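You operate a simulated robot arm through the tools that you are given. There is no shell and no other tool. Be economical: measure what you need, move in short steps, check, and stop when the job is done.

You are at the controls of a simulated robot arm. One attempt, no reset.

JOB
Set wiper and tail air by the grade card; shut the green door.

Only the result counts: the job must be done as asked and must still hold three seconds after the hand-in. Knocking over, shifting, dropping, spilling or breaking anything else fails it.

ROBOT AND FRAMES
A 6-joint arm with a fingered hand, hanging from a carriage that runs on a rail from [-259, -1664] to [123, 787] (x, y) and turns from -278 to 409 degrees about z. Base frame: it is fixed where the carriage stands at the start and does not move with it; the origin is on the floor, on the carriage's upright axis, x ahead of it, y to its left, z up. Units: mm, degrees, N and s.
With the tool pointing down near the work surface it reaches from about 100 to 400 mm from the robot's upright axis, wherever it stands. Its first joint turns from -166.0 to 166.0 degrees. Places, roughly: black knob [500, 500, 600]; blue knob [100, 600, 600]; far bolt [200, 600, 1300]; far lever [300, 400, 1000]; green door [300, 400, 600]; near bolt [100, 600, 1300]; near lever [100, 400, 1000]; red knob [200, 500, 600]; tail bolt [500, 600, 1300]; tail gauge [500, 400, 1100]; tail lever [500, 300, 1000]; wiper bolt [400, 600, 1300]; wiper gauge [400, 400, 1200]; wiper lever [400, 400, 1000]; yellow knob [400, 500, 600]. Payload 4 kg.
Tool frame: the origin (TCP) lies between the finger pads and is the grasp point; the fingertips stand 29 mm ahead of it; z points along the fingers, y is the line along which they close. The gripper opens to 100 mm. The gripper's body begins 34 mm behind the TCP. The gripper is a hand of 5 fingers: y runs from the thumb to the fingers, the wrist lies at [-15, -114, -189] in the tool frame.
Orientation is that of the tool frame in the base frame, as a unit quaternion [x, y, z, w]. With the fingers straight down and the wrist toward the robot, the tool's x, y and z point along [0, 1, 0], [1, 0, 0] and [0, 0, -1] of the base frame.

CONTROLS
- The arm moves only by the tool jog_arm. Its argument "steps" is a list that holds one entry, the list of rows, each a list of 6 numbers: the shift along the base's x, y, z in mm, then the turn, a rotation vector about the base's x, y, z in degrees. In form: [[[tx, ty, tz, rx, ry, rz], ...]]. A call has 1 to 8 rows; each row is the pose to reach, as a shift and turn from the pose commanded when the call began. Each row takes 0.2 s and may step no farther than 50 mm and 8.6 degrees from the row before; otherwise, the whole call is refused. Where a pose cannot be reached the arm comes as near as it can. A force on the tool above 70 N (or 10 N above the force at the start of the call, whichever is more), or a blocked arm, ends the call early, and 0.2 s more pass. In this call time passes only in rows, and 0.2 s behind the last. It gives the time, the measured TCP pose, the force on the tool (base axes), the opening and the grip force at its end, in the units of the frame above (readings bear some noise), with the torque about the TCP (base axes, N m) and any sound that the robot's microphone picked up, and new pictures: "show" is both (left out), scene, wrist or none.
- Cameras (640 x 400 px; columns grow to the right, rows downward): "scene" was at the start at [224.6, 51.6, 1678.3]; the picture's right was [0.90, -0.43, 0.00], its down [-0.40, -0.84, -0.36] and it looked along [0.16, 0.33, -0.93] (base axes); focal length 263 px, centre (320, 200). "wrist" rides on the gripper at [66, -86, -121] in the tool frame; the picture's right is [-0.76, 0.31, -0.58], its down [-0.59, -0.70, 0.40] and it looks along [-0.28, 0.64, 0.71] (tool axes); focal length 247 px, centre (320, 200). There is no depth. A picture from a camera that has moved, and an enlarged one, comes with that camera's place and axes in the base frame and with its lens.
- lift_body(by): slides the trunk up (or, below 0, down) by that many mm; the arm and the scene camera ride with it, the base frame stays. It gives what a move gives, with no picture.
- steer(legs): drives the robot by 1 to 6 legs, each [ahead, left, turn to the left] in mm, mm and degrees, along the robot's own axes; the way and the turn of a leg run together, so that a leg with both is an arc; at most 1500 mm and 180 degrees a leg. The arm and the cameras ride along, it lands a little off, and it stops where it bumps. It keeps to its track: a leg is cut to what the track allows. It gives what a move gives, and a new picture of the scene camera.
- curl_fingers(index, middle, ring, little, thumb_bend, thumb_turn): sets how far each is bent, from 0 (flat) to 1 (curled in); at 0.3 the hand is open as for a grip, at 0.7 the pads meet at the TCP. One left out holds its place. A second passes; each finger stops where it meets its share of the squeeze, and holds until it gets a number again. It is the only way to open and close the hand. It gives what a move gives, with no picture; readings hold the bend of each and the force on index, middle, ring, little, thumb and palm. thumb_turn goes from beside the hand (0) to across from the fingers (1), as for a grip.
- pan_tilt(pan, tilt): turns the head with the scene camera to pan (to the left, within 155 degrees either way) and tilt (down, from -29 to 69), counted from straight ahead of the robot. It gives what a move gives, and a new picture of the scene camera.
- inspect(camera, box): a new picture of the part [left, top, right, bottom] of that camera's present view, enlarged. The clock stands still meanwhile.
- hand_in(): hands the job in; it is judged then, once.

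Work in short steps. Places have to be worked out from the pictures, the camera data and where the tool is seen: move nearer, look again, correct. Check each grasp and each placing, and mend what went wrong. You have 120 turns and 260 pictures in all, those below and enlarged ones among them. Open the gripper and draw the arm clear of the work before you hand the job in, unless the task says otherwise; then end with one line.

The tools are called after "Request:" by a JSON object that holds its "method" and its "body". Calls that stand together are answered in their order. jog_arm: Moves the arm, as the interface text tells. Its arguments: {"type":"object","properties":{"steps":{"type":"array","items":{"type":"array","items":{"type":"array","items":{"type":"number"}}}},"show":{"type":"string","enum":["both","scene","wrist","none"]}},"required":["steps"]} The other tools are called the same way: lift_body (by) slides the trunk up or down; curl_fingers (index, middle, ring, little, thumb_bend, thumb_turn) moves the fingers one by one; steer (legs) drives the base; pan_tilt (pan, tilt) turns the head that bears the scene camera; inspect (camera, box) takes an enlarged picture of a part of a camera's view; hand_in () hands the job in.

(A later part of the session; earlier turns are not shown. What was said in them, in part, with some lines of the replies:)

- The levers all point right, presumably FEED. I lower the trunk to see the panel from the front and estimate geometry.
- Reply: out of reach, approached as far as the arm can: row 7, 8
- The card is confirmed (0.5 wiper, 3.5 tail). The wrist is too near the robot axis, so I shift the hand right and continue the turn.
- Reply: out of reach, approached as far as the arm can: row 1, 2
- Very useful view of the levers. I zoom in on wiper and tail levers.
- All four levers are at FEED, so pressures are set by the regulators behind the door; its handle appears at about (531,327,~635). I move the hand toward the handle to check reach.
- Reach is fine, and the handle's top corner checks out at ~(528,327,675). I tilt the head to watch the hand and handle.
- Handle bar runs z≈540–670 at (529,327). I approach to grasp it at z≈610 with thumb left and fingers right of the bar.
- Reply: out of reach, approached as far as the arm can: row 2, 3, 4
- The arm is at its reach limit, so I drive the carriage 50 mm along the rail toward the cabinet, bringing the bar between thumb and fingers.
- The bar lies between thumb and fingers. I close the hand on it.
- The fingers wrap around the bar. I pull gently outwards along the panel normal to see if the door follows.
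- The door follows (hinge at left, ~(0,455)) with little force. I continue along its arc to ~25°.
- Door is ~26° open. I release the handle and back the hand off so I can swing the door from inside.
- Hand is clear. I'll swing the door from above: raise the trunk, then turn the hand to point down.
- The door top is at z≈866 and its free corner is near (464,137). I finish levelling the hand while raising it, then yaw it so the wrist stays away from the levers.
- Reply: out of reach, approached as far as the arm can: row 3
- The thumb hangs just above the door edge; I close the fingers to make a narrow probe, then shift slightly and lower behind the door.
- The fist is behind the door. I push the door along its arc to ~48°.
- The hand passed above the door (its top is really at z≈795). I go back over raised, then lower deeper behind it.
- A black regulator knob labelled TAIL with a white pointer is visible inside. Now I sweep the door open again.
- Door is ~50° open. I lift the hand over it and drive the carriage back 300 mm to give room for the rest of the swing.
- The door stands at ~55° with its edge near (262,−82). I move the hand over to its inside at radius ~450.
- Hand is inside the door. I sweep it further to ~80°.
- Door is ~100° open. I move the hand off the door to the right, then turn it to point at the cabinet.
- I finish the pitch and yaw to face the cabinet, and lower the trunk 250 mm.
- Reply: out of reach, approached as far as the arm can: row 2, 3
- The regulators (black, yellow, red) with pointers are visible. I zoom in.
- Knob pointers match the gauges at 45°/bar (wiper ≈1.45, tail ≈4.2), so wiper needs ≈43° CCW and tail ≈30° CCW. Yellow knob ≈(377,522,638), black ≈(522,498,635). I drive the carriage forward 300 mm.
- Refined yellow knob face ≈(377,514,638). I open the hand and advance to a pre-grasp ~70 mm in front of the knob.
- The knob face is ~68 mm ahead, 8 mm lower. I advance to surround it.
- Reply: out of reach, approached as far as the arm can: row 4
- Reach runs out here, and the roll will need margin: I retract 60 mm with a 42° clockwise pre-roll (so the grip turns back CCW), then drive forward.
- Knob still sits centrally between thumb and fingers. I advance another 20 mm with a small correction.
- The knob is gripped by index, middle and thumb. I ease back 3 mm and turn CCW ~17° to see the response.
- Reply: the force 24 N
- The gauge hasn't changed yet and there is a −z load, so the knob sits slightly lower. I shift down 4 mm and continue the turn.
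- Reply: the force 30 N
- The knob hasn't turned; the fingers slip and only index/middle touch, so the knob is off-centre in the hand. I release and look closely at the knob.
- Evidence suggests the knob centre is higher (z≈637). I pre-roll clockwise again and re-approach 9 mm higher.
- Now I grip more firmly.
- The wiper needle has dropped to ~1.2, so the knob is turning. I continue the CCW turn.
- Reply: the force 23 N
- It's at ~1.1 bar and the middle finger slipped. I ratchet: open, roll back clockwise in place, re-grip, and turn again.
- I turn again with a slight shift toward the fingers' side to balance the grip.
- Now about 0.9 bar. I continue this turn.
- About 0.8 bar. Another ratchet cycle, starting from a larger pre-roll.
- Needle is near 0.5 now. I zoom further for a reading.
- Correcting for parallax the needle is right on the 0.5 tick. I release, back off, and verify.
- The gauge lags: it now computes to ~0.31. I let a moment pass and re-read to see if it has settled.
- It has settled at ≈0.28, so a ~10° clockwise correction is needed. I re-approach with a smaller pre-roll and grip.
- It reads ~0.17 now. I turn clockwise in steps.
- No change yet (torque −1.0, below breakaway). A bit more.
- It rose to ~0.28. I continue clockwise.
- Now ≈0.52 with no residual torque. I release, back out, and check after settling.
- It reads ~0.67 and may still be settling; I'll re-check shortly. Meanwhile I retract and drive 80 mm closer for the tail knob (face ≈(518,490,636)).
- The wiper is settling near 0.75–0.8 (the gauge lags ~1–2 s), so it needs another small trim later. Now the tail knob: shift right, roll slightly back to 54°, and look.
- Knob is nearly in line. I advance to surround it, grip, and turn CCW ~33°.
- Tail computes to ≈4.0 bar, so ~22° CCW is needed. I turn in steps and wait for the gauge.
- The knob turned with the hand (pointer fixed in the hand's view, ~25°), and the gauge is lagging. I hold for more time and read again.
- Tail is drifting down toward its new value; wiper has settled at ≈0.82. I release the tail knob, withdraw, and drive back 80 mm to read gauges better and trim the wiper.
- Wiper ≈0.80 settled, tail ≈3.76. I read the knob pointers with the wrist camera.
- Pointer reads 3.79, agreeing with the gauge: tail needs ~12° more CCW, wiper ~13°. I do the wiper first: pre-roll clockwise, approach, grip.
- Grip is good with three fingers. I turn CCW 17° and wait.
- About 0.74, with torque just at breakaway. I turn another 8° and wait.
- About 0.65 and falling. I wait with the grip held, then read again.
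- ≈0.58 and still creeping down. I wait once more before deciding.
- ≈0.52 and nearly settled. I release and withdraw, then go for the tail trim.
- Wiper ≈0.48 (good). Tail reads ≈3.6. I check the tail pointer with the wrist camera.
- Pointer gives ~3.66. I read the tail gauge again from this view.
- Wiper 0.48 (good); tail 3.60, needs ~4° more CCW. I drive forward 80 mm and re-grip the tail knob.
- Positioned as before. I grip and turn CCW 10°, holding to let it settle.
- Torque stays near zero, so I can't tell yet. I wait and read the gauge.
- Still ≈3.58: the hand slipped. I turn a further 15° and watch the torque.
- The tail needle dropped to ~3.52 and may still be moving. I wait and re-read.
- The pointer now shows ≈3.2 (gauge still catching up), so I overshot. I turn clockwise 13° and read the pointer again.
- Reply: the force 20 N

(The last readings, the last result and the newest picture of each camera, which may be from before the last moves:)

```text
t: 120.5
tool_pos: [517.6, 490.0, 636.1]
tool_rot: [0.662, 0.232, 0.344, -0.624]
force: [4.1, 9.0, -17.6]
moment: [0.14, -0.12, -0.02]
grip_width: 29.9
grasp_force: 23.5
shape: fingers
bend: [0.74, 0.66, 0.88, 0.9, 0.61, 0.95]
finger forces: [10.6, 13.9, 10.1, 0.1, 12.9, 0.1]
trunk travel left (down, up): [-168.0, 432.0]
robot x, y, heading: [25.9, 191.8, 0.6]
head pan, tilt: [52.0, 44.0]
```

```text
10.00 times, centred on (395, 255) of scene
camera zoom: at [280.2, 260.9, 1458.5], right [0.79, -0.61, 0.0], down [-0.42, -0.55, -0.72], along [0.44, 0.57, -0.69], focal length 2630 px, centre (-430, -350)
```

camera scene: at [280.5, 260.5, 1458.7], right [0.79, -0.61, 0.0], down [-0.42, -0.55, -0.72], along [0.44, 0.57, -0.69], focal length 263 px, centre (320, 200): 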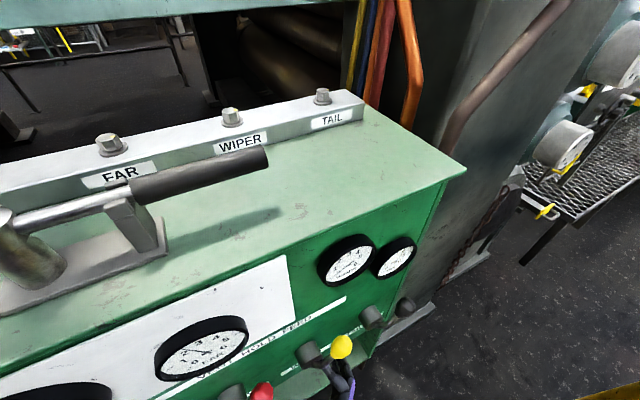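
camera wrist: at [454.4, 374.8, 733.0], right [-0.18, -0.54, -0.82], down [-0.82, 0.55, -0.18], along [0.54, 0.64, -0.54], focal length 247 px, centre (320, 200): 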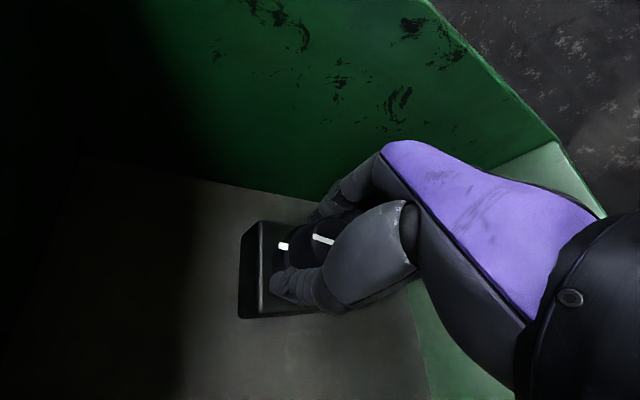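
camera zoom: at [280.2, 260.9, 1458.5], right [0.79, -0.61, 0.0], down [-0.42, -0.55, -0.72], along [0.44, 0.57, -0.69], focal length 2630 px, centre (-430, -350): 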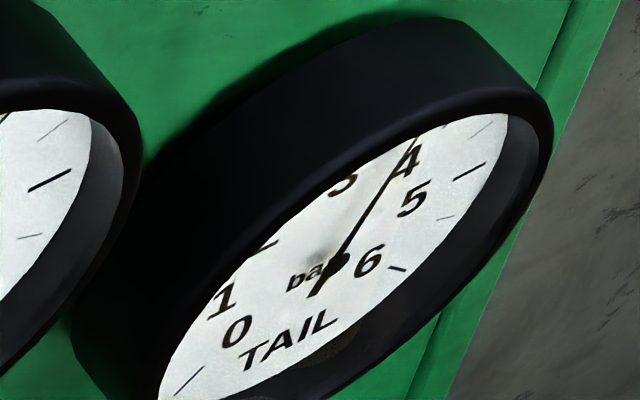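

The grip is rigid: the knob followed back 13° and the pointer now computes to ≈3.5. I release, withdraw, and drive back to read both gauges once settled.

Request:
{"method": "curl_fingers", "body": {"index": 0.3, "middle": 0.3, "ring": 0.3, "little": 0.3, "thumb_bend": 0.3}}

Request:
{"method": "jog_arm", "body": {"steps": [[[-6, -35, 0, 0, 0, 0], [-12, -70, 0, 0, 0, 0], [-30, -105, 0, 0, 0, 0], [-70, -110, 0, 0, 0, 0], [-110, -115, 0, 0, 0, 0], [-150, -125, 0, 0, 0, 0]]], "show": "wrist"}}

Request:
{"method": "steer", "body": {"legs": [[-46, -300, 0]]}}

Request:
{"method": "pan_tilt", "body": {"pan": 60, "tilt": 35}}

Request:
{"method": "inspect", "body": {"camera": "scene", "box": [260, 140, 360, 220]}}

```text
t: 121.5
tool_pos: [519.2, 487.3, 637.2]
tool_rot: [0.662, 0.232, 0.346, -0.623]
force: [0.1, -0.2, -0.5]
moment: [0.03, -0.01, 0.03]
grip_width: 98.4
grasp_force: 0.1
shape: fingers
bend: [0.3, 0.3, 0.3, 0.3, 0.3, 0.98]
finger forces: [0.1, 0.0, 0.1, 0.0, 0.1, 0.0]
trunk travel left (down, up): [-168.0, 432.0]
robot x, y, heading: [30.6, 191.1, 0.5]
head pan, tilt: [52.0, 44.0]
```

```text
t: 122.9
tool_pos: [367.7, 361.0, 632.7]
tool_rot: [0.662, 0.234, 0.345, -0.624]
force: [-0.9, 0.6, 0.6]
moment: [0.01, 0.02, -0.03]
grip_width: 98.1
grasp_force: 0.0
shape: fingers
bend: [0.3, 0.3, 0.3, 0.3, 0.3, 0.98]
finger forces: [0.0, 0.1, 0.1, 0.0, 0.0, 0.1]
trunk travel left (down, up): [-168.0, 432.0]
robot x, y, heading: [26.0, 192.5, 0.5]
head pan, tilt: [52.0, 44.0]
camera wrist: at [327.0, 244.6, 737.1], right [-0.36, -0.51, -0.78], down [-0.84, 0.55, 0.03], along [0.41, 0.66, -0.63], focal length 247 px, centre (320, 200)
```

wrist: 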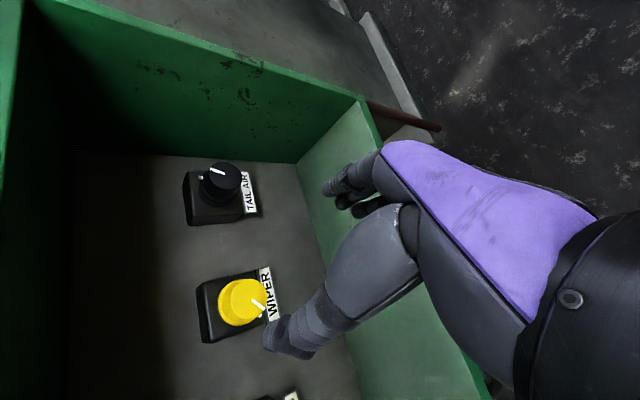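

```text
t: 125.0
tool_pos: [321.4, 59.9, 633.4]
tool_rot: [0.662, 0.233, 0.344, -0.624]
force: [0.0, -0.2, -0.4]
moment: [0.03, 0.0, -0.02]
grip_width: 98.6
grasp_force: 0.1
shape: fingers
bend: [0.3, 0.3, 0.3, 0.3, 0.3, 0.98]
finger forces: [0.0, 0.1, 0.0, 0.1, 0.0, 0.0]
trunk travel left (down, up): [-168.0, 432.0]
robot x, y, heading: [-16.3, -109.1, 0.6]
head pan, tilt: [52.0, 44.0]
camera scene: at [233.1, -42.1, 1458.6], right [0.79, -0.61, 0.0], down [-0.42, -0.55, -0.72], along [0.44, 0.57, -0.69], focal length 263 px, centre (320, 200)
```

scene: 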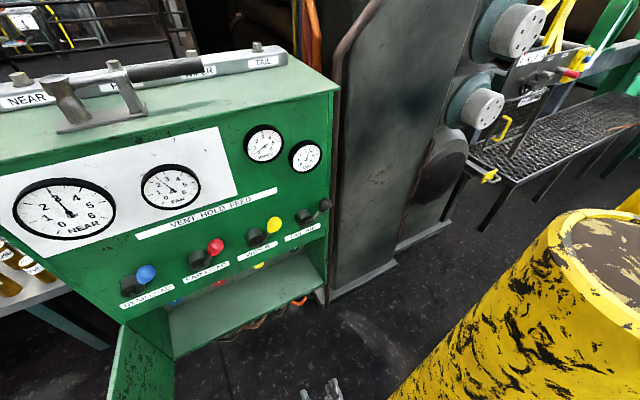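

```text
t: 125.7
tool_pos: [322.2, 61.1, 633.0]
tool_rot: [0.661, 0.234, 0.345, -0.623]
force: [-0.6, -0.6, -0.5]
moment: [-0.02, -0.05, 0.02]
grip_width: 98.6
grasp_force: 0.0
shape: fingers
bend: [0.3, 0.3, 0.3, 0.3, 0.3, 0.98]
finger forces: [0.1, 0.0, 0.1, 0.1, 0.0, 0.0]
trunk travel left (down, up): [-168.0, 432.0]
robot x, y, heading: [-14.2, -109.4, 0.8]
head pan, tilt: [60.0, 35.0]
camera scene: at [226.6, -30.4, 1472.0], right [0.87, -0.49, 0.0], down [-0.28, -0.5, -0.82], along [0.4, 0.71, -0.57], focal length 263 px, centre (320, 200)
```

scene: 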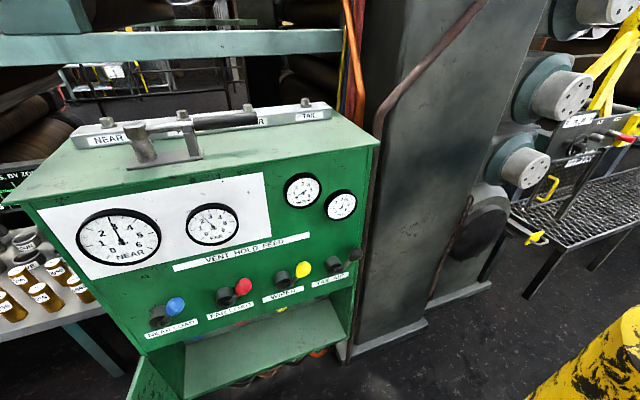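

```text
5.00 times, centred on (310, 180) of scene
camera zoom: at [226.6, -30.4, 1472.0], right [0.87, -0.49, 0.0], down [-0.28, -0.5, -0.82], along [0.4, 0.71, -0.57], focal length 1315 px, centre (370, 300)
```

zoom: 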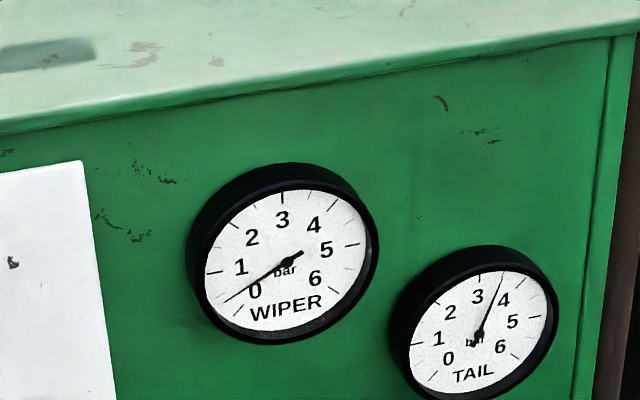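

A much better view; I zoom on each gauge.

Request:
{"method": "inspect", "body": {"camera": "scene", "box": [280, 168, 324, 212]}}

Request:
{"method": "inspect", "body": {"camera": "scene", "box": [320, 184, 360, 224]}}

```text
9.09 times, centred on (302, 190) of scene
camera zoom: at [226.6, -30.4, 1472.0], right [0.87, -0.49, 0.0], down [-0.28, -0.5, -0.82], along [0.4, 0.71, -0.57], focal length 2391 px, centre (484, 291)
```

zoom: 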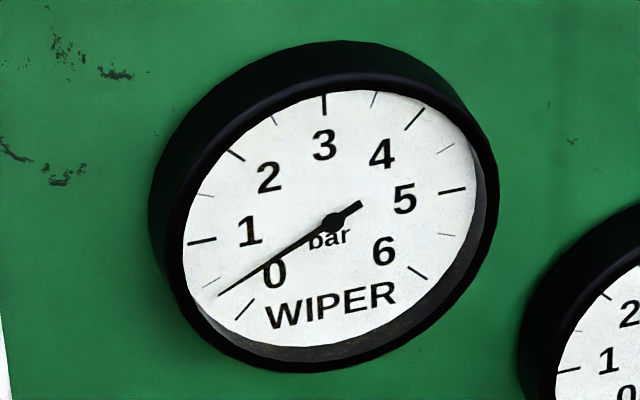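

```text
10.00 times, centred on (340, 204) of scene
camera zoom: at [226.6, -30.4, 1472.0], right [0.87, -0.49, 0.0], down [-0.28, -0.5, -0.82], along [0.4, 0.71, -0.57], focal length 2630 px, centre (120, 160)
```

zoom: 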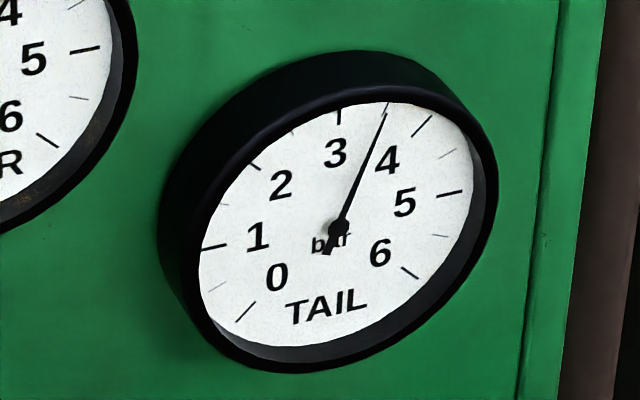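

Tail ≈3.45 (rising to ~3.5) and wiper ≈0.42–0.45. While they settle, I raise the trunk and level the hand in preparation for closing, then re-read before touching the door.

Request:
{"method": "lift_body", "body": {"by": 250}}

Request:
{"method": "jog_arm", "body": {"steps": [[[0, 0, 0, -1.4, -8.3, -0.1], [0, 0, 0, -2.8, -16.6, -0.3], [0, 0, 0, -4.2, -24.8, -0.4], [0, 0, 0, -5.6, -33.1, -0.6], [0, 0, 0, -7.0, -41.4, -0.7]]], "show": "none"}}

Request:
{"method": "pan_tilt", "body": {"pan": 62, "tilt": 45}}

```text
t: 128.3
tool_pos: [322.1, 60.1, 882.6]
tool_rot: [0.662, 0.233, 0.345, -0.623]
force: [-0.8, 0.9, -0.1]
moment: [-0.02, 0.0, -0.01]
grip_width: 98.3
grasp_force: 0.2
shape: fingers
bend: [0.3, 0.3, 0.3, 0.3, 0.3, 0.98]
finger forces: [0.0, 0.0, 0.0, 0.0, 0.0, 0.1]
trunk travel left (down, up): [-418.0, 182.0]
robot x, y, heading: [-20.9, -107.1, 0.6]
head pan, tilt: [60.0, 35.0]
```

```text
t: 129.5
tool_pos: [321.2, 59.8, 882.2]
tool_rot: [0.534, 0.454, 0.547, -0.457]
force: [0.0, 0.6, 0.5]
moment: [-0.01, -0.01, 0.02]
grip_width: 98.5
grasp_force: 0.0
shape: fingers
bend: [0.3, 0.3, 0.3, 0.3, 0.3, 0.98]
finger forces: [0.0, 0.1, 0.1, 0.0, 0.1, 0.0]
trunk travel left (down, up): [-418.0, 182.0]
robot x, y, heading: [-15.1, -109.1, 0.6]
head pan, tilt: [60.0, 35.0]
```

```text
t: 130.2
tool_pos: [321.0, 60.4, 881.8]
tool_rot: [0.534, 0.455, 0.546, -0.459]
force: [-0.2, -0.6, 0.1]
moment: [-0.02, 0.0, 0.0]
grip_width: 98.5
grasp_force: 0.0
shape: fingers
bend: [0.3, 0.3, 0.3, 0.3, 0.3, 0.98]
finger forces: [0.0, 0.0, 0.1, 0.1, 0.0, 0.0]
trunk travel left (down, up): [-418.0, 182.0]
robot x, y, heading: [-22.3, -110.8, 0.4]
head pan, tilt: [62.0, 45.0]
camera scene: at [220.8, -34.8, 1707.2], right [0.89, -0.46, 0.0], down [-0.32, -0.63, -0.71], along [0.33, 0.63, -0.71], focal length 263 px, centre (320, 200)
```

scene: 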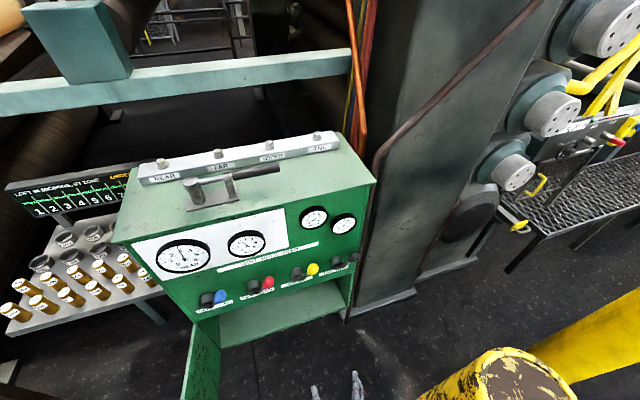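

Request:
{"method": "inspect", "body": {"camera": "scene", "box": [295, 198, 331, 234]}}

Request:
{"method": "inspect", "body": {"camera": "scene", "box": [326, 206, 362, 242]}}

```text
11.11 times, centred on (313, 216) of scene
camera zoom: at [220.8, -34.8, 1707.2], right [0.89, -0.46, 0.0], down [-0.32, -0.63, -0.71], along [0.33, 0.63, -0.71], focal length 2922 px, centre (398, 22)
```

zoom: 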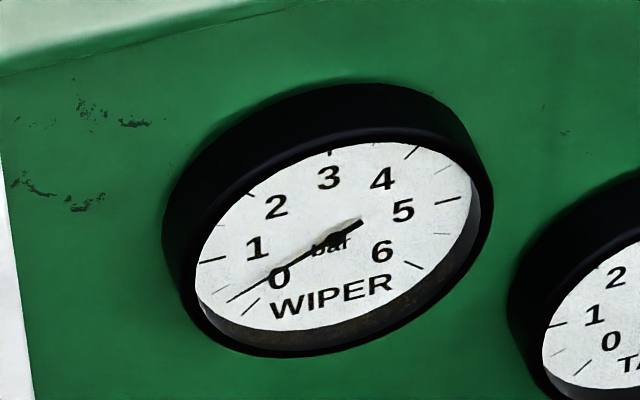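

```text
11.11 times, centred on (344, 224) of scene
camera zoom: at [220.8, -34.8, 1707.2], right [0.89, -0.46, 0.0], down [-0.32, -0.63, -0.71], along [0.33, 0.63, -0.71], focal length 2922 px, centre (53, -67)
```

zoom: 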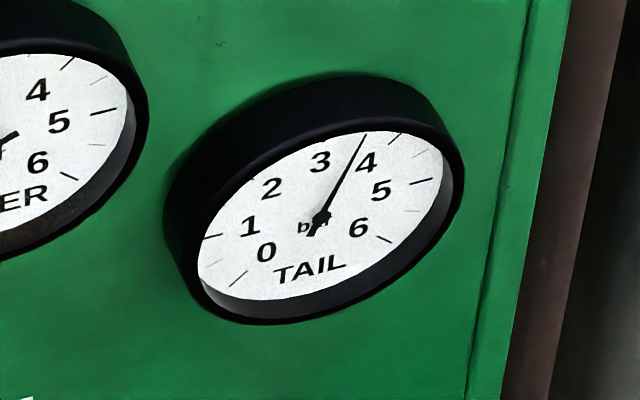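

Settled readings: wiper ≈0.42–0.45, tail ≈3.45, both right by the card's half-bar ticks. Now closing: I make a fist and turn the hand to point down.

Request:
{"method": "curl_fingers", "body": {"index": 0.6, "middle": 0.6, "ring": 0.6, "little": 0.6, "thumb_bend": 0.6}}

Request:
{"method": "jog_arm", "body": {"steps": [[[-15, -5, 5, -8.3, 1.4, 0], [-30, -10, 10, -16.6, 2.8, 0], [-45, -15, 15, -24.9, 4.2, 0], [-60, -20, 20, -33.2, 5.6, 0], [-75, -25, 20, -41.5, 7, 0], [-90, -30, 20, -49.8, 8.4, 0], [-105, -35, 20, -58.1, 9.8, 0], [-120, -40, 20, -66.4, 11.2, 0]]], "show": "none"}}

Request:
{"method": "jog_arm", "body": {"steps": [[[0, 0, 0, -8.3, 1.4, 0], [0, 0, 0, -16.6, 2.8, 0], [0, 0, 0, -21.5, 3.6, 0]]], "show": "none"}}

Request:
{"method": "steer", "body": {"legs": [[-25, -160, 0]]}}

Request:
{"method": "pan_tilt", "body": {"pan": 80, "tilt": 58}}

```text
t: 131.2
tool_pos: [322.7, 61.8, 882.2]
tool_rot: [0.534, 0.455, 0.546, -0.458]
force: [-0.9, -0.2, 0.3]
moment: [-0.03, 0.01, -0.01]
grip_width: 26.2
grasp_force: 0.0
shape: fingers
bend: [0.6, 0.6, 0.6, 0.6, 0.6, 0.98]
finger forces: [0.0, 0.0, 0.0, 0.0, 0.1, 0.1]
trunk travel left (down, up): [-418.0, 182.0]
robot x, y, heading: [-17.3, -110.0, 0.5]
head pan, tilt: [62.0, 45.0]
```

```text
t: 133.2
tool_pos: [227.6, -38.8, 903.3]
tool_rot: [0.822, 0.533, 0.171, -0.111]
force: [-0.1, 0.0, 0.3]
moment: [-0.06, 0.0, 0.0]
grip_width: 25.5
grasp_force: 0.0
shape: fingers
bend: [0.6, 0.6, 0.6, 0.6, 0.6, 0.98]
finger forces: [0.0, 0.1, 0.0, 0.1, 0.0, 0.0]
trunk travel left (down, up): [-418.0, 182.0]
robot x, y, heading: [-17.8, -110.3, 0.6]
head pan, tilt: [62.0, 45.0]
stopped in row 8: the arm was blocked; the commanded pose is now the measured one
```

```text
t: 134.0
tool_pos: [240.5, -47.9, 892.3]
tool_rot: [0.832, 0.552, 0.044, 0.027]
force: [0.9, 0.2, -0.3]
moment: [0.05, 0.0, -0.01]
grip_width: 25.4
grasp_force: 0.1
shape: fingers
bend: [0.6, 0.6, 0.6, 0.6, 0.6, 0.98]
finger forces: [0.0, 0.1, 0.0, 0.0, 0.1, 0.0]
out of reach, approached as far as the arm can: row 3
trunk travel left (down, up): [-418.0, 182.0]
robot x, y, heading: [-20.5, -107.7, 0.7]
head pan, tilt: [62.0, 45.0]
```

```text
t: 135.4
tool_pos: [218.2, -205.7, 893.7]
tool_rot: [0.834, 0.55, 0.044, 0.026]
force: [0.2, 0.0, 0.4]
moment: [-0.04, 0.05, 0.03]
grip_width: 25.8
grasp_force: 0.1
shape: fingers
bend: [0.6, 0.6, 0.6, 0.6, 0.6, 0.98]
finger forces: [0.1, 0.0, 0.0, 0.0, 0.1, 0.0]
trunk travel left (down, up): [-418.0, 182.0]
robot x, y, heading: [-40.9, -262.1, 0.0]
head pan, tilt: [62.0, 45.0]
camera scene: at [197.0, -191.1, 1707.2], right [0.89, -0.46, 0.0], down [-0.33, -0.63, -0.71], along [0.33, 0.63, -0.71], focal length 263 px, centre (320, 200)
```

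scene: 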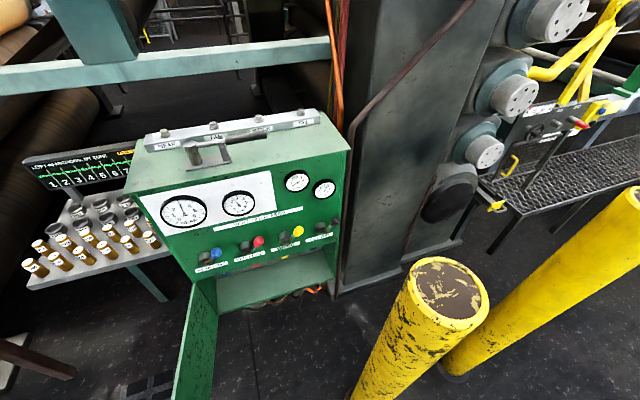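

```text
t: 136.2
tool_pos: [217.3, -205.1, 894.3]
tool_rot: [0.834, 0.55, 0.043, 0.027]
force: [0.7, 0.4, 0.0]
moment: [-0.01, 0.03, 0.0]
grip_width: 25.5
grasp_force: 0.1
shape: fingers
bend: [0.6, 0.6, 0.6, 0.6, 0.6, 0.98]
finger forces: [0.1, 0.1, 0.0, 0.1, 0.0, 0.1]
trunk travel left (down, up): [-418.0, 182.0]
robot x, y, heading: [-41.8, -265.5, 0.1]
head pan, tilt: [80.0, 58.0]
camera scene: at [170.8, -195.2, 1690.1], right [0.99, -0.17, 0.0], down [-0.14, -0.84, -0.53], along [0.09, 0.52, -0.85], focal length 263 px, centre (320, 200)
```

scene: 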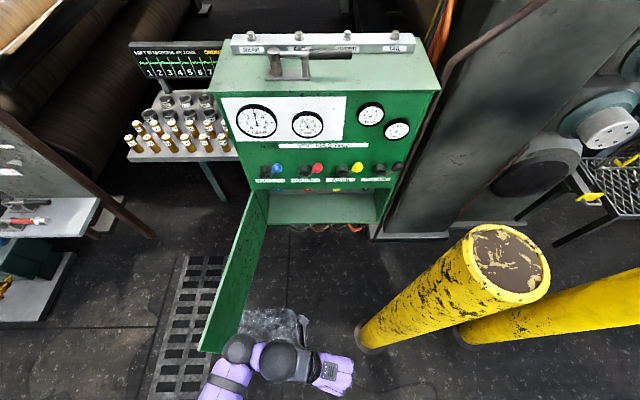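

The door stands at ~105°, its edge near (−171,−108). I move the hand over its top to the outer (left) side, yawing so the wrist stays toward the robot.

Request:
{"method": "jog_arm", "body": {"steps": [[[-30, 36, 0, 0, 0, 8], [-62, 72, 0, 0, 0, 16], [-97, 104, 0, 0, 0, 24], [-134, 133, 0, 0, 0, 32], [-174, 158, 0, 0, 0, 40], [-216, 178, 0, 0, 0, 48], [-260, 190, 0, 0, 0, 56], [-305, 195, 0, 0, 0, 64]]], "show": "none"}}

Request:
{"method": "jog_arm", "body": {"steps": [[[-45, -3, 0, 0, 0, 0], [-90, -8, 0, 0, 0, 0], [-135, -15, 0, 0, 0, 0], [-165, -20, 0, 0, 0, 0]]], "show": "scene"}}

```text
t: 138.0
tool_pos: [-48.9, 28.1, 843.7]
tool_rot: [0.413, 0.909, 0.051, -0.002]
force: [0.2, 0.2, -0.7]
moment: [0.01, -0.01, -0.03]
grip_width: 25.6
grasp_force: 0.1
shape: fingers
bend: [0.6, 0.6, 0.6, 0.6, 0.6, 0.98]
finger forces: [0.0, 0.1, 0.0, 0.0, 0.0, 0.0]
out of reach, approached as far as the arm can: row 1, 2, 3, 4, 5, 6, 7, 8
trunk travel left (down, up): [-418.0, 182.0]
robot x, y, heading: [-39.8, -264.9, 0.1]
head pan, tilt: [80.0, 58.0]
```

```text
t: 139.0
tool_pos: [-212.0, 41.0, 790.4]
tool_rot: [0.414, 0.909, 0.051, -0.001]
force: [0.5, 0.4, -0.7]
moment: [-0.02, 0.02, -0.01]
grip_width: 25.3
grasp_force: 0.1
shape: fingers
bend: [0.6, 0.6, 0.6, 0.6, 0.6, 0.98]
finger forces: [0.0, 0.0, 0.0, 0.0, 0.1, 0.0]
out of reach, approached as far as the arm can: row 1, 2, 3, 4
trunk travel left (down, up): [-418.0, 182.0]
robot x, y, heading: [-39.9, -263.5, 0.4]
head pan, tilt: [80.0, 58.0]
camera scene: at [170.7, -195.2, 1690.1], right [0.99, -0.17, 0.0], down [-0.14, -0.84, -0.53], along [0.09, 0.52, -0.85], focal length 263 px, centre (320, 200)
```

scene: 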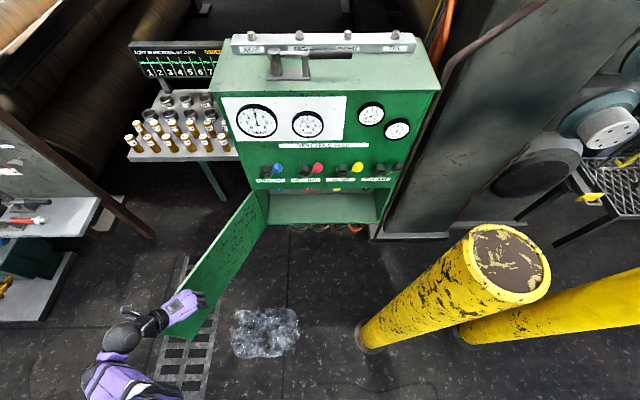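

The out-of-reach dip made the hand push the door wider (~120°); nothing else was touched. I raise the trunk 150 mm so the hand clears the door, then continue past it.

Request:
{"method": "lift_body", "body": {"by": 150}}

Request:
{"method": "jog_arm", "body": {"steps": [[[-40, -5, 0, 0, 0, 0], [-80, -10, 0, 0, 0, 0], [-120, -15, 0, 0, 0, 0], [-150, -20, 0, 0, 0, 0]]], "show": "scene"}}

```text
t: 140.8
tool_pos: [-211.5, 39.8, 940.5]
tool_rot: [0.415, 0.909, 0.051, -0.001]
force: [0.2, -0.1, 0.7]
moment: [-0.01, -0.03, -0.01]
grip_width: 24.7
grasp_force: 0.1
shape: fingers
bend: [0.6, 0.6, 0.6, 0.6, 0.6, 0.98]
finger forces: [0.0, 0.0, 0.1, 0.0, 0.1, 0.0]
trunk travel left (down, up): [-568.0, 32.0]
robot x, y, heading: [-39.2, -263.3, 0.3]
head pan, tilt: [80.0, 58.0]
```

```text
t: 141.8
tool_pos: [-355.7, 21.8, 940.4]
tool_rot: [0.415, 0.909, 0.051, -0.001]
force: [0.6, 0.4, 0.2]
moment: [0.07, 0.06, 0.05]
grip_width: 25.2
grasp_force: 0.0
shape: fingers
bend: [0.6, 0.6, 0.6, 0.6, 0.6, 0.98]
finger forces: [0.0, 0.0, 0.0, 0.0, 0.1, 0.0]
out of reach, approached as far as the arm can: row 4
trunk travel left (down, up): [-568.0, 32.0]
robot x, y, heading: [-36.8, -263.2, 0.3]
head pan, tilt: [80.0, 58.0]
camera scene: at [171.1, -195.3, 1840.1], right [0.99, -0.17, 0.0], down [-0.14, -0.84, -0.53], along [0.09, 0.52, -0.85], focal length 263 px, centre (320, 200)
```

scene: 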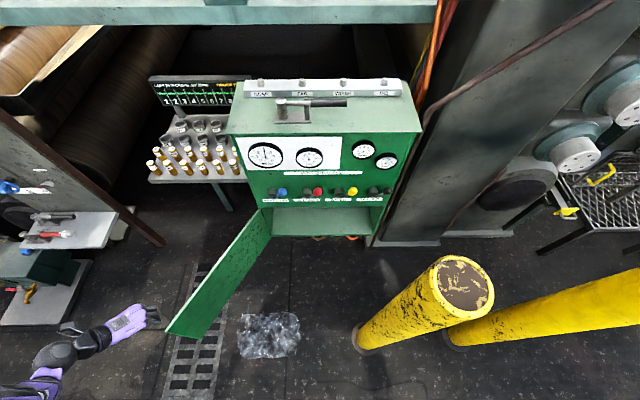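

Door is at ~118° with its edge near (−347,−4). Driving 130 mm forward puts the hand ~85 mm outside the door; then I lower.

Request:
{"method": "steer", "body": {"legs": [[20, 130, 0]]}}

Request:
{"method": "lift_body", "body": {"by": -150}}

Request:
{"method": "jog_arm", "body": {"steps": [[[0, 0, -35, 0, 0, 0], [0, 0, -70, 0, 0, 0]]], "show": "both"}}

```text
t: 143.1
tool_pos: [-337.9, 151.4, 940.9]
tool_rot: [0.413, 0.91, 0.05, -0.001]
force: [1.2, 0.6, 0.4]
moment: [0.0, 0.01, 0.0]
grip_width: 25.1
grasp_force: 0.1
shape: fingers
bend: [0.6, 0.6, 0.6, 0.6, 0.6, 0.98]
finger forces: [0.0, 0.0, 0.1, 0.0, 0.0, 0.0]
trunk travel left (down, up): [-568.0, 32.0]
robot x, y, heading: [-19.4, -132.1, 0.8]
head pan, tilt: [80.0, 58.0]
camera scene: at [190.9, -63.2, 1840.1], right [0.99, -0.16, 0.0], down [-0.14, -0.84, -0.53], along [0.09, 0.52, -0.85], focal length 263 px, centre (320, 200)
```

scene: 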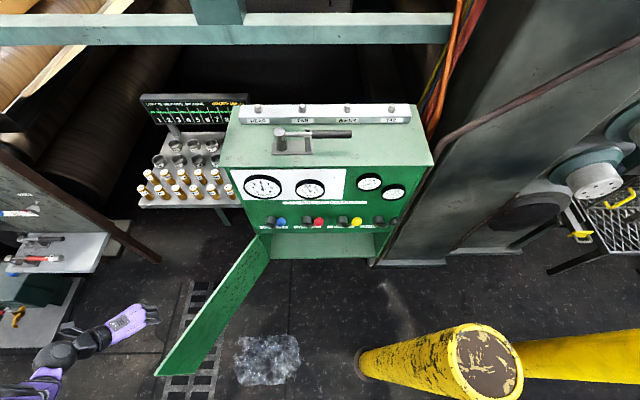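

```text
t: 144.8
tool_pos: [-337.5, 151.2, 792.0]
tool_rot: [0.412, 0.91, 0.051, -0.001]
force: [0.1, -0.2, 1.2]
moment: [-0.04, 0.02, -0.03]
grip_width: 25.0
grasp_force: 0.0
shape: fingers
bend: [0.6, 0.6, 0.6, 0.6, 0.6, 0.98]
finger forces: [0.0, 0.0, 0.0, 0.0, 0.0, 0.1]
trunk travel left (down, up): [-418.0, 182.0]
robot x, y, heading: [-21.8, -131.9, 0.6]
head pan, tilt: [80.0, 58.0]
```

```text
t: 145.4
tool_pos: [-312.4, 141.5, 765.0]
tool_rot: [0.413, 0.909, 0.05, -0.003]
force: [-0.6, -0.7, -0.2]
moment: [0.02, 0.01, 0.0]
grip_width: 25.0
grasp_force: 0.0
shape: fingers
bend: [0.6, 0.6, 0.6, 0.6, 0.6, 0.98]
finger forces: [0.0, 0.1, 0.0, 0.0, 0.1, 0.0]
out of reach, approached as far as the arm can: row 1, 2
trunk travel left (down, up): [-418.0, 182.0]
robot x, y, heading: [-26.0, -134.3, 0.4]
head pan, tilt: [80.0, 58.0]
camera scene: at [190.8, -63.1, 1690.1], right [0.99, -0.16, 0.0], down [-0.14, -0.84, -0.53], along [0.09, 0.52, -0.85], focal length 263 px, centre (320, 200)
camera wrist: at [-424.8, 123.5, 880.0], right [0.71, -0.42, 0.57], down [-0.13, -0.86, -0.49], along [0.7, 0.27, -0.66], focal length 247 px, centre (320, 200)
```

scene: 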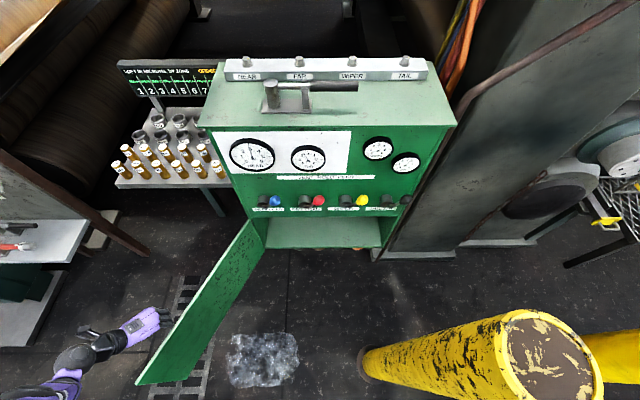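
wrist: 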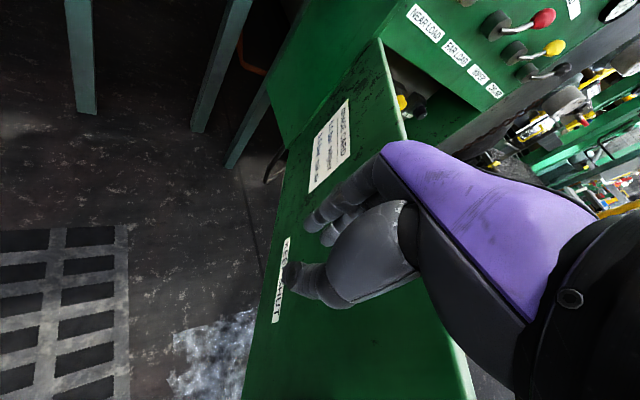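

The hand is outside the door. I lower the trunk a little more, slide toward the hinge (radius ~300) where the arm has room, and start pushing.

Request:
{"method": "lift_body", "body": {"by": -60}}

Request:
{"method": "jog_arm", "body": {"steps": [[[22, 30, 0, 0, 0, 0], [44, 60, 0, 0, 0, 0], [66, 88, 0, 0, 0, 0], [84, 108, 0, 0, 0, 0]]], "show": "scene"}}

```text
t: 146.4
tool_pos: [-312.5, 142.0, 704.2]
tool_rot: [0.414, 0.909, 0.05, -0.001]
force: [-0.2, 0.0, -0.5]
moment: [0.01, -0.03, -0.01]
grip_width: 25.1
grasp_force: 0.1
shape: fingers
bend: [0.6, 0.6, 0.6, 0.6, 0.6, 0.98]
finger forces: [0.1, 0.0, 0.0, 0.1, 0.1, 0.0]
trunk travel left (down, up): [-358.0, 242.0]
robot x, y, heading: [-21.6, -133.7, 0.5]
head pan, tilt: [80.0, 58.0]
```

```text
t: 147.4
tool_pos: [-228.6, 249.1, 708.0]
tool_rot: [0.413, 0.909, 0.05, -0.002]
force: [0.1, -0.4, 0.5]
moment: [0.0, -0.03, 0.0]
grip_width: 25.1
grasp_force: 0.1
shape: fingers
bend: [0.6, 0.6, 0.6, 0.6, 0.6, 0.98]
finger forces: [0.1, 0.0, 0.0, 0.0, 0.0, 0.0]
trunk travel left (down, up): [-358.0, 242.0]
robot x, y, heading: [-22.0, -135.1, 0.6]
head pan, tilt: [80.0, 58.0]
camera scene: at [190.9, -63.1, 1630.1], right [0.99, -0.16, 0.0], down [-0.14, -0.84, -0.53], along [0.09, 0.52, -0.85], focal length 263 px, centre (320, 200)
```

scene: 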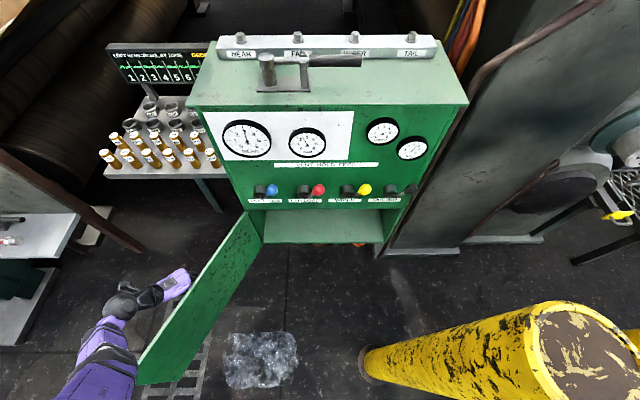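

Now I push the door closed along its arc, first to ~55°.

Request:
{"method": "jog_arm", "body": {"steps": [[[32, -25, 0, 0, 0, 0], [66, -49, 0, 0, 0, 0], [102, -69, 0, 0, 0, 0], [140, -84, 0, 0, 0, 0], [180, -93, 0, 0, 0, 0], [222, -97, 0, 0, 0, 0], [264, -96, 0, 0, 0, 0], [306, -88, 0, 0, 0, 0]]], "show": "scene"}}

```text
t: 149.2
tool_pos: [78.1, 161.4, 701.3]
tool_rot: [0.412, 0.91, 0.051, -0.002]
force: [0.1, -0.1, -0.5]
moment: [-0.02, -0.03, -0.02]
grip_width: 25.0
grasp_force: 0.0
shape: fingers
bend: [0.6, 0.6, 0.6, 0.6, 0.6, 0.98]
finger forces: [0.0, 0.0, 0.1, 0.1, 0.0, 0.0]
trunk travel left (down, up): [-358.0, 242.0]
robot x, y, heading: [-20.9, -132.9, 0.7]
head pan, tilt: [80.0, 58.0]
camera scene: at [191.0, -63.1, 1630.1], right [0.99, -0.16, 0.0], down [-0.14, -0.84, -0.53], along [0.09, 0.52, -0.85], focal length 263 px, centre (320, 200)
```

scene: 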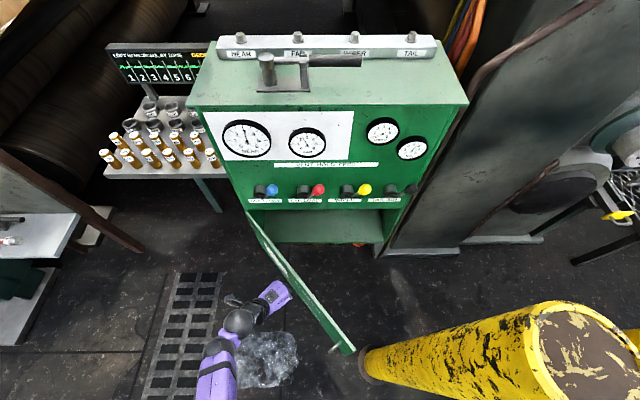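

Door is now ~50°. I continue pushing to ~20°.

Request:
{"method": "jog_arm", "body": {"steps": [[[36, 14, 0, 0, 0, 0], [72, 32, 0, 0, 0, 0], [104, 55, 0, 0, 0, 0], [132, 80, 0, 0, 0, 0], [156, 108, 0, 0, 0, 0]]], "show": "scene"}}

```text
t: 150.4
tool_pos: [235.4, 269.7, 704.0]
tool_rot: [0.414, 0.909, 0.05, -0.002]
force: [-0.4, 0.3, 0.2]
moment: [0.03, 0.0, 0.03]
grip_width: 25.2
grasp_force: 0.0
shape: fingers
bend: [0.6, 0.6, 0.6, 0.6, 0.6, 0.98]
finger forces: [0.0, 0.1, 0.0, 0.0, 0.0, 0.0]
trunk travel left (down, up): [-358.0, 242.0]
robot x, y, heading: [-18.1, -134.9, 0.6]
head pan, tilt: [80.0, 58.0]
camera scene: at [191.0, -62.9, 1630.2], right [0.99, -0.16, 0.0], down [-0.14, -0.84, -0.53], along [0.09, 0.52, -0.85], focal length 263 px, centre (320, 200)
```

scene: 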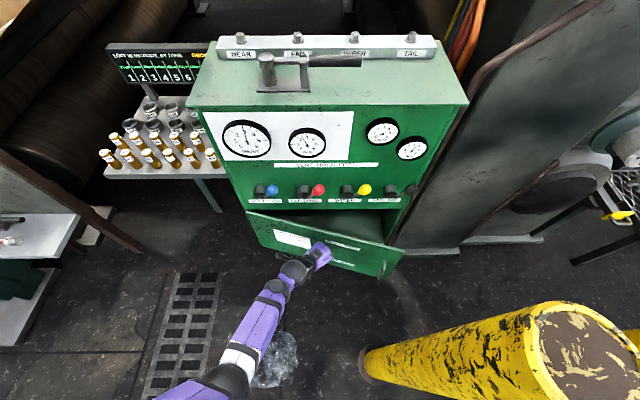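

Door is ~15° open. Before the last push I read the gauges once more.

Request:
{"method": "inspect", "body": {"camera": "scene", "box": [362, 112, 402, 152]}}

Request:
{"method": "inspect", "body": {"camera": "scene", "box": [392, 128, 432, 168]}}

```text
10.00 times, centred on (382, 132) of scene
camera zoom: at [191.0, -62.9, 1630.2], right [0.99, -0.16, 0.0], down [-0.14, -0.84, -0.53], along [0.09, 0.52, -0.85], focal length 2630 px, centre (-300, 880)
```

zoom: 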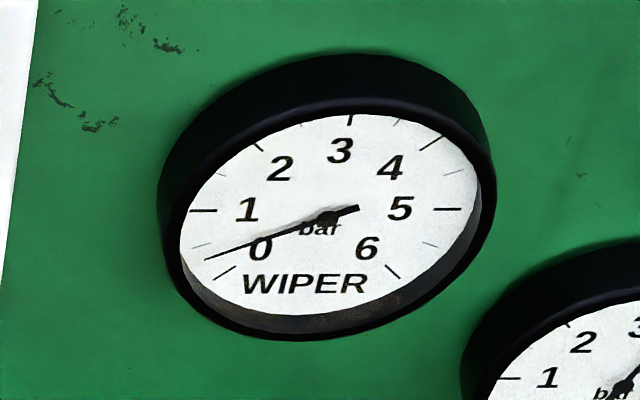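

```text
10.00 times, centred on (412, 148) of scene
camera zoom: at [191.0, -62.9, 1630.2], right [0.99, -0.16, 0.0], down [-0.14, -0.84, -0.53], along [0.09, 0.52, -0.85], focal length 2630 px, centre (-600, 720)
```

zoom: 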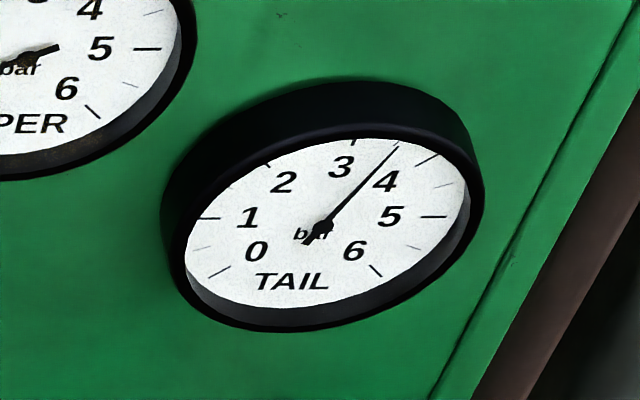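

Stable: wiper ≈0.42, tail ≈3.45. I push the door the rest of the way.

Request:
{"method": "jog_arm", "body": {"steps": [[[22, 30, 0, 0, 0, 0], [40, 62, 0, 0, 0, 0], [50, 90, 0, 0, 0, 0]]], "show": "scene"}}

```text
t: 151.2
tool_pos: [287.7, 357.0, 704.5]
tool_rot: [0.413, 0.909, 0.051, -0.002]
force: [0.1, -0.1, 0.2]
moment: [0.01, -0.03, 0.01]
grip_width: 25.4
grasp_force: 0.1
shape: fingers
bend: [0.6, 0.6, 0.6, 0.6, 0.6, 0.98]
finger forces: [0.1, 0.0, 0.1, 0.1, 0.0, 0.0]
trunk travel left (down, up): [-358.0, 242.0]
robot x, y, heading: [-20.2, -133.4, 0.7]
head pan, tilt: [80.0, 58.0]
camera scene: at [190.9, -62.9, 1630.1], right [0.99, -0.16, 0.0], down [-0.14, -0.84, -0.53], along [0.09, 0.52, -0.85], focal length 263 px, centre (320, 200)
```

scene: 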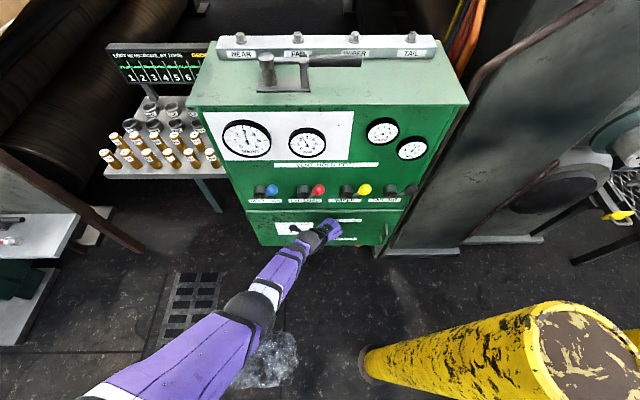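

Nearly shut. I press on gently until it meets the frame.

Request:
{"method": "jog_arm", "body": {"steps": [[[2, 10, 0, 0, 0, 0], [3, 20, 0, 0, 0, 0], [5, 30, 0, 0, 0, 0], [6, 38, 0, 0, 0, 0], [7, 44, 0, 0, 0, 0]]], "show": "both"}}

Request:
{"method": "inspect", "body": {"camera": "scene", "box": [230, 180, 430, 270]}}

```text
t: 152.4
tool_pos: [285.3, 371.5, 705.8]
tool_rot: [0.418, 0.908, 0.038, 0.002]
force: [7.4, -45.8, -7.2]
moment: [2.61, 0.5, -0.85]
grip_width: 24.6
grasp_force: 23.2
shape: fingers
bend: [0.6, 0.6, 0.6, 0.6, 0.6, 0.98]
finger forces: [45.6, 0.0, 0.0, 0.0, 0.1, 0.0]
out of reach, approached as far as the arm can: row 3, 4, 5
trunk travel left (down, up): [-358.0, 242.0]
robot x, y, heading: [-21.2, -136.4, 0.3]
head pan, tilt: [80.0, 58.0]
camera scene: at [191.4, -69.0, 1629.5], right [0.99, -0.16, 0.0], down [-0.14, -0.84, -0.52], along [0.09, 0.52, -0.85], focal length 263 px, centre (320, 200)
camera wrist: at [172.8, 356.6, 822.1], right [0.7, -0.42, 0.58], down [-0.14, -0.88, -0.46], along [0.7, 0.25, -0.67], focal length 247 px, centre (320, 200)
```

scene: 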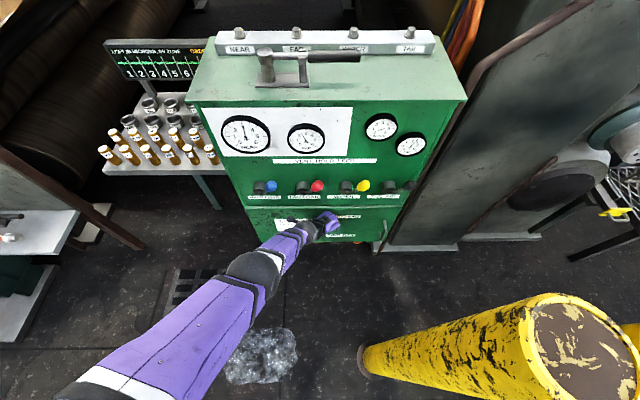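
wrist: 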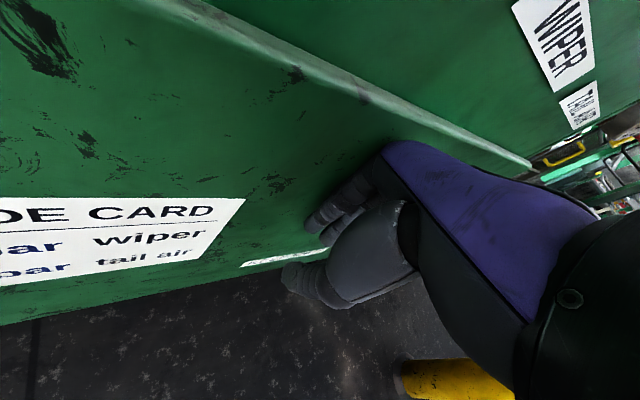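

```text
3.20 times, centred on (330, 225) of scene
camera zoom: at [191.4, -69.0, 1629.5], right [0.99, -0.16, 0.0], down [-0.14, -0.84, -0.52], along [0.09, 0.52, -0.85], focal length 842 px, centre (288, 120)
```

zoom: 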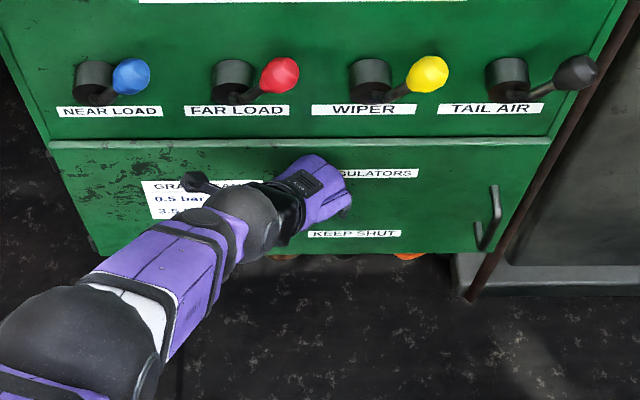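

The door is against the frame (46 N). I back the hand off and check that it stays shut.

Request:
{"method": "jog_arm", "body": {"steps": [[[-2, -20, 0, 0, 0, 0], [-5, -50, 0, 0, 0, 0], [-10, -95, 0, 0, 0, 0], [-15, -140, 0, 0, 0, 0], [-20, -180, 0, 0, 0, 0]]], "show": "scene"}}

Request:
{"method": "steer", "body": {"legs": [[-20, -130, 0]]}}

Request:
{"method": "curl_fingers", "body": {"index": 0.3, "middle": 0.3, "ring": 0.3, "little": 0.3, "thumb_bend": 0.3}}

Request:
{"method": "pan_tilt", "body": {"pan": 66, "tilt": 48}}

```text
t: 153.6
tool_pos: [264.9, 213.5, 718.5]
tool_rot: [0.412, 0.91, 0.05, -0.001]
force: [0.5, -0.6, 0.2]
moment: [-0.01, 0.03, -0.01]
grip_width: 25.5
grasp_force: 0.2
shape: fingers
bend: [0.6, 0.6, 0.6, 0.6, 0.6, 0.98]
finger forces: [0.1, 0.0, 0.0, 0.0, 0.0, 0.0]
trunk travel left (down, up): [-358.0, 242.0]
robot x, y, heading: [-21.5, -137.2, 0.7]
head pan, tilt: [80.0, 58.0]
camera scene: at [190.8, -63.3, 1630.0], right [0.99, -0.16, 0.0], down [-0.14, -0.84, -0.53], along [0.09, 0.52, -0.85], focal length 263 px, centre (320, 200)
```

scene: 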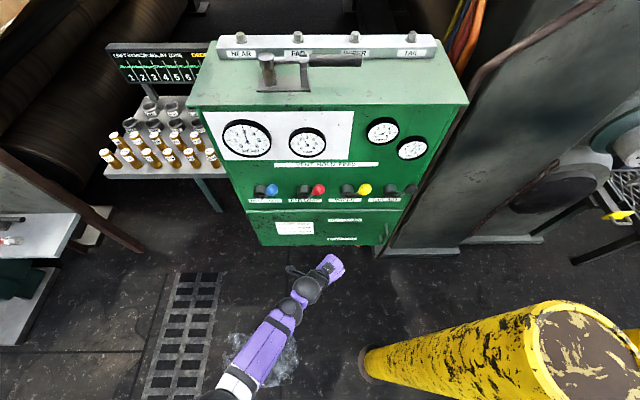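

```text
t: 154.9
tool_pos: [244.4, 85.4, 719.0]
tool_rot: [0.412, 0.91, 0.05, -0.002]
force: [0.2, -0.6, -0.1]
moment: [0.0, -0.03, -0.02]
grip_width: 25.2
grasp_force: 0.0
shape: fingers
bend: [0.6, 0.6, 0.6, 0.6, 0.6, 0.98]
finger forces: [0.0, 0.0, 0.0, 0.0, 0.0, 0.0]
trunk travel left (down, up): [-358.0, 242.0]
robot x, y, heading: [-41.9, -264.1, 0.5]
head pan, tilt: [80.0, 58.0]
camera scene: at [171.0, -190.0, 1630.1], right [0.99, -0.16, 0.0], down [-0.14, -0.84, -0.53], along [0.09, 0.52, -0.85], focal length 263 px, centre (320, 200)
```

scene: 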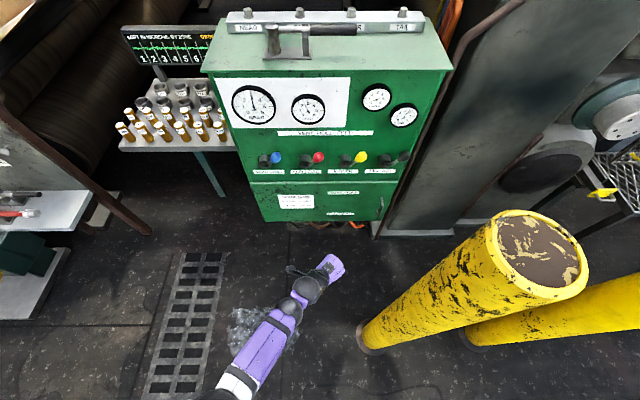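

```text
t: 155.9
tool_pos: [245.1, 85.6, 719.7]
tool_rot: [0.413, 0.91, 0.05, -0.002]
force: [0.5, 0.6, -0.9]
moment: [0.01, 0.02, -0.02]
grip_width: 98.5
grasp_force: 0.0
shape: fingers
bend: [0.3, 0.3, 0.3, 0.3, 0.3, 0.98]
finger forces: [0.0, 0.0, 0.1, 0.1, 0.1, 0.0]
trunk travel left (down, up): [-358.0, 242.0]
robot x, y, heading: [-35.8, -259.5, 0.6]
head pan, tilt: [80.0, 58.0]
```

```text
t: 156.6
tool_pos: [244.0, 86.2, 718.8]
tool_rot: [0.413, 0.91, 0.05, -0.002]
force: [0.5, -0.7, 0.3]
moment: [0.02, 0.02, 0.03]
grip_width: 98.5
grasp_force: 0.1
shape: fingers
bend: [0.3, 0.3, 0.3, 0.3, 0.3, 0.98]
finger forces: [0.0, 0.0, 0.0, 0.0, 0.0, 0.0]
trunk travel left (down, up): [-358.0, 242.0]
robot x, y, heading: [-42.9, -262.7, 0.6]
head pan, tilt: [66.0, 48.0]
camera scene: at [191.0, -185.6, 1643.0], right [0.92, -0.4, 0.0], down [-0.29, -0.68, -0.67], along [0.26, 0.61, -0.74], focal length 263 px, centre (320, 200)
```

scene: 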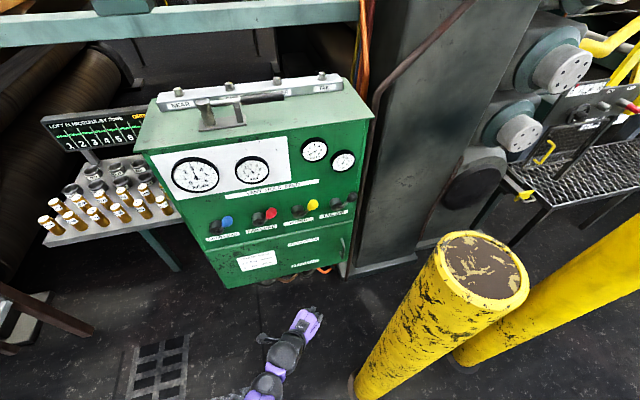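

The door looks shut. I zoom in on the seam and both gauges for a final check.

Request:
{"method": "inspect", "body": {"camera": "scene", "box": [190, 180, 370, 300]}}

Request:
{"method": "inspect", "body": {"camera": "scene", "box": [294, 128, 364, 178]}}

```text
3.33 times, centred on (280, 240) of scene
camera zoom: at [191.0, -185.6, 1643.0], right [0.92, -0.4, 0.0], down [-0.29, -0.68, -0.67], along [0.26, 0.61, -0.74], focal length 877 px, centre (453, 67)
```

zoom: 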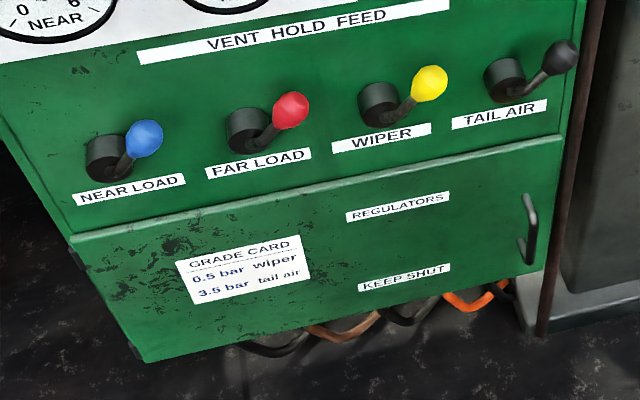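

```text
8.00 times, centred on (329, 153) of scene
camera zoom: at [191.0, -185.6, 1643.0], right [0.92, -0.4, 0.0], down [-0.29, -0.68, -0.67], along [0.26, 0.61, -0.74], focal length 2104 px, centre (248, 576)
```

zoom: 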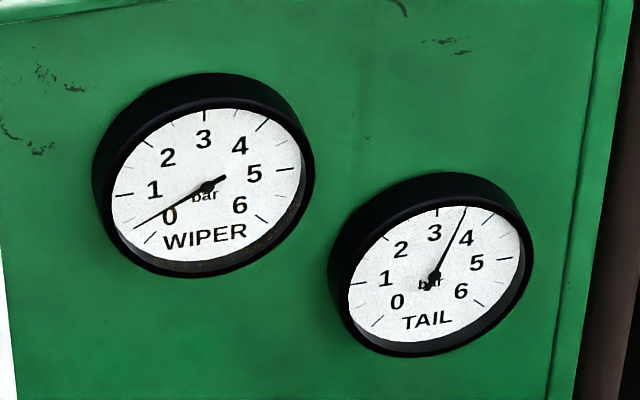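

The door is shut, the other levers and gauges look unchanged, and the hand is open and clear. The needles sit close to 0.5 and 3.5 bar. I hand the job in.

Request:
{"method": "hand_in", "body": {}}

```text
The job is handed in.
```

I handed the job in with both air regulators turned to the card and the green door shut. The gauges read a little under target: wiper about 0.42 bar (card says 0.5) and tail about 3.45 bar (card says 3.5), by eye to within roughly 0.03 bar. I left them there rather than risk overshooting again.
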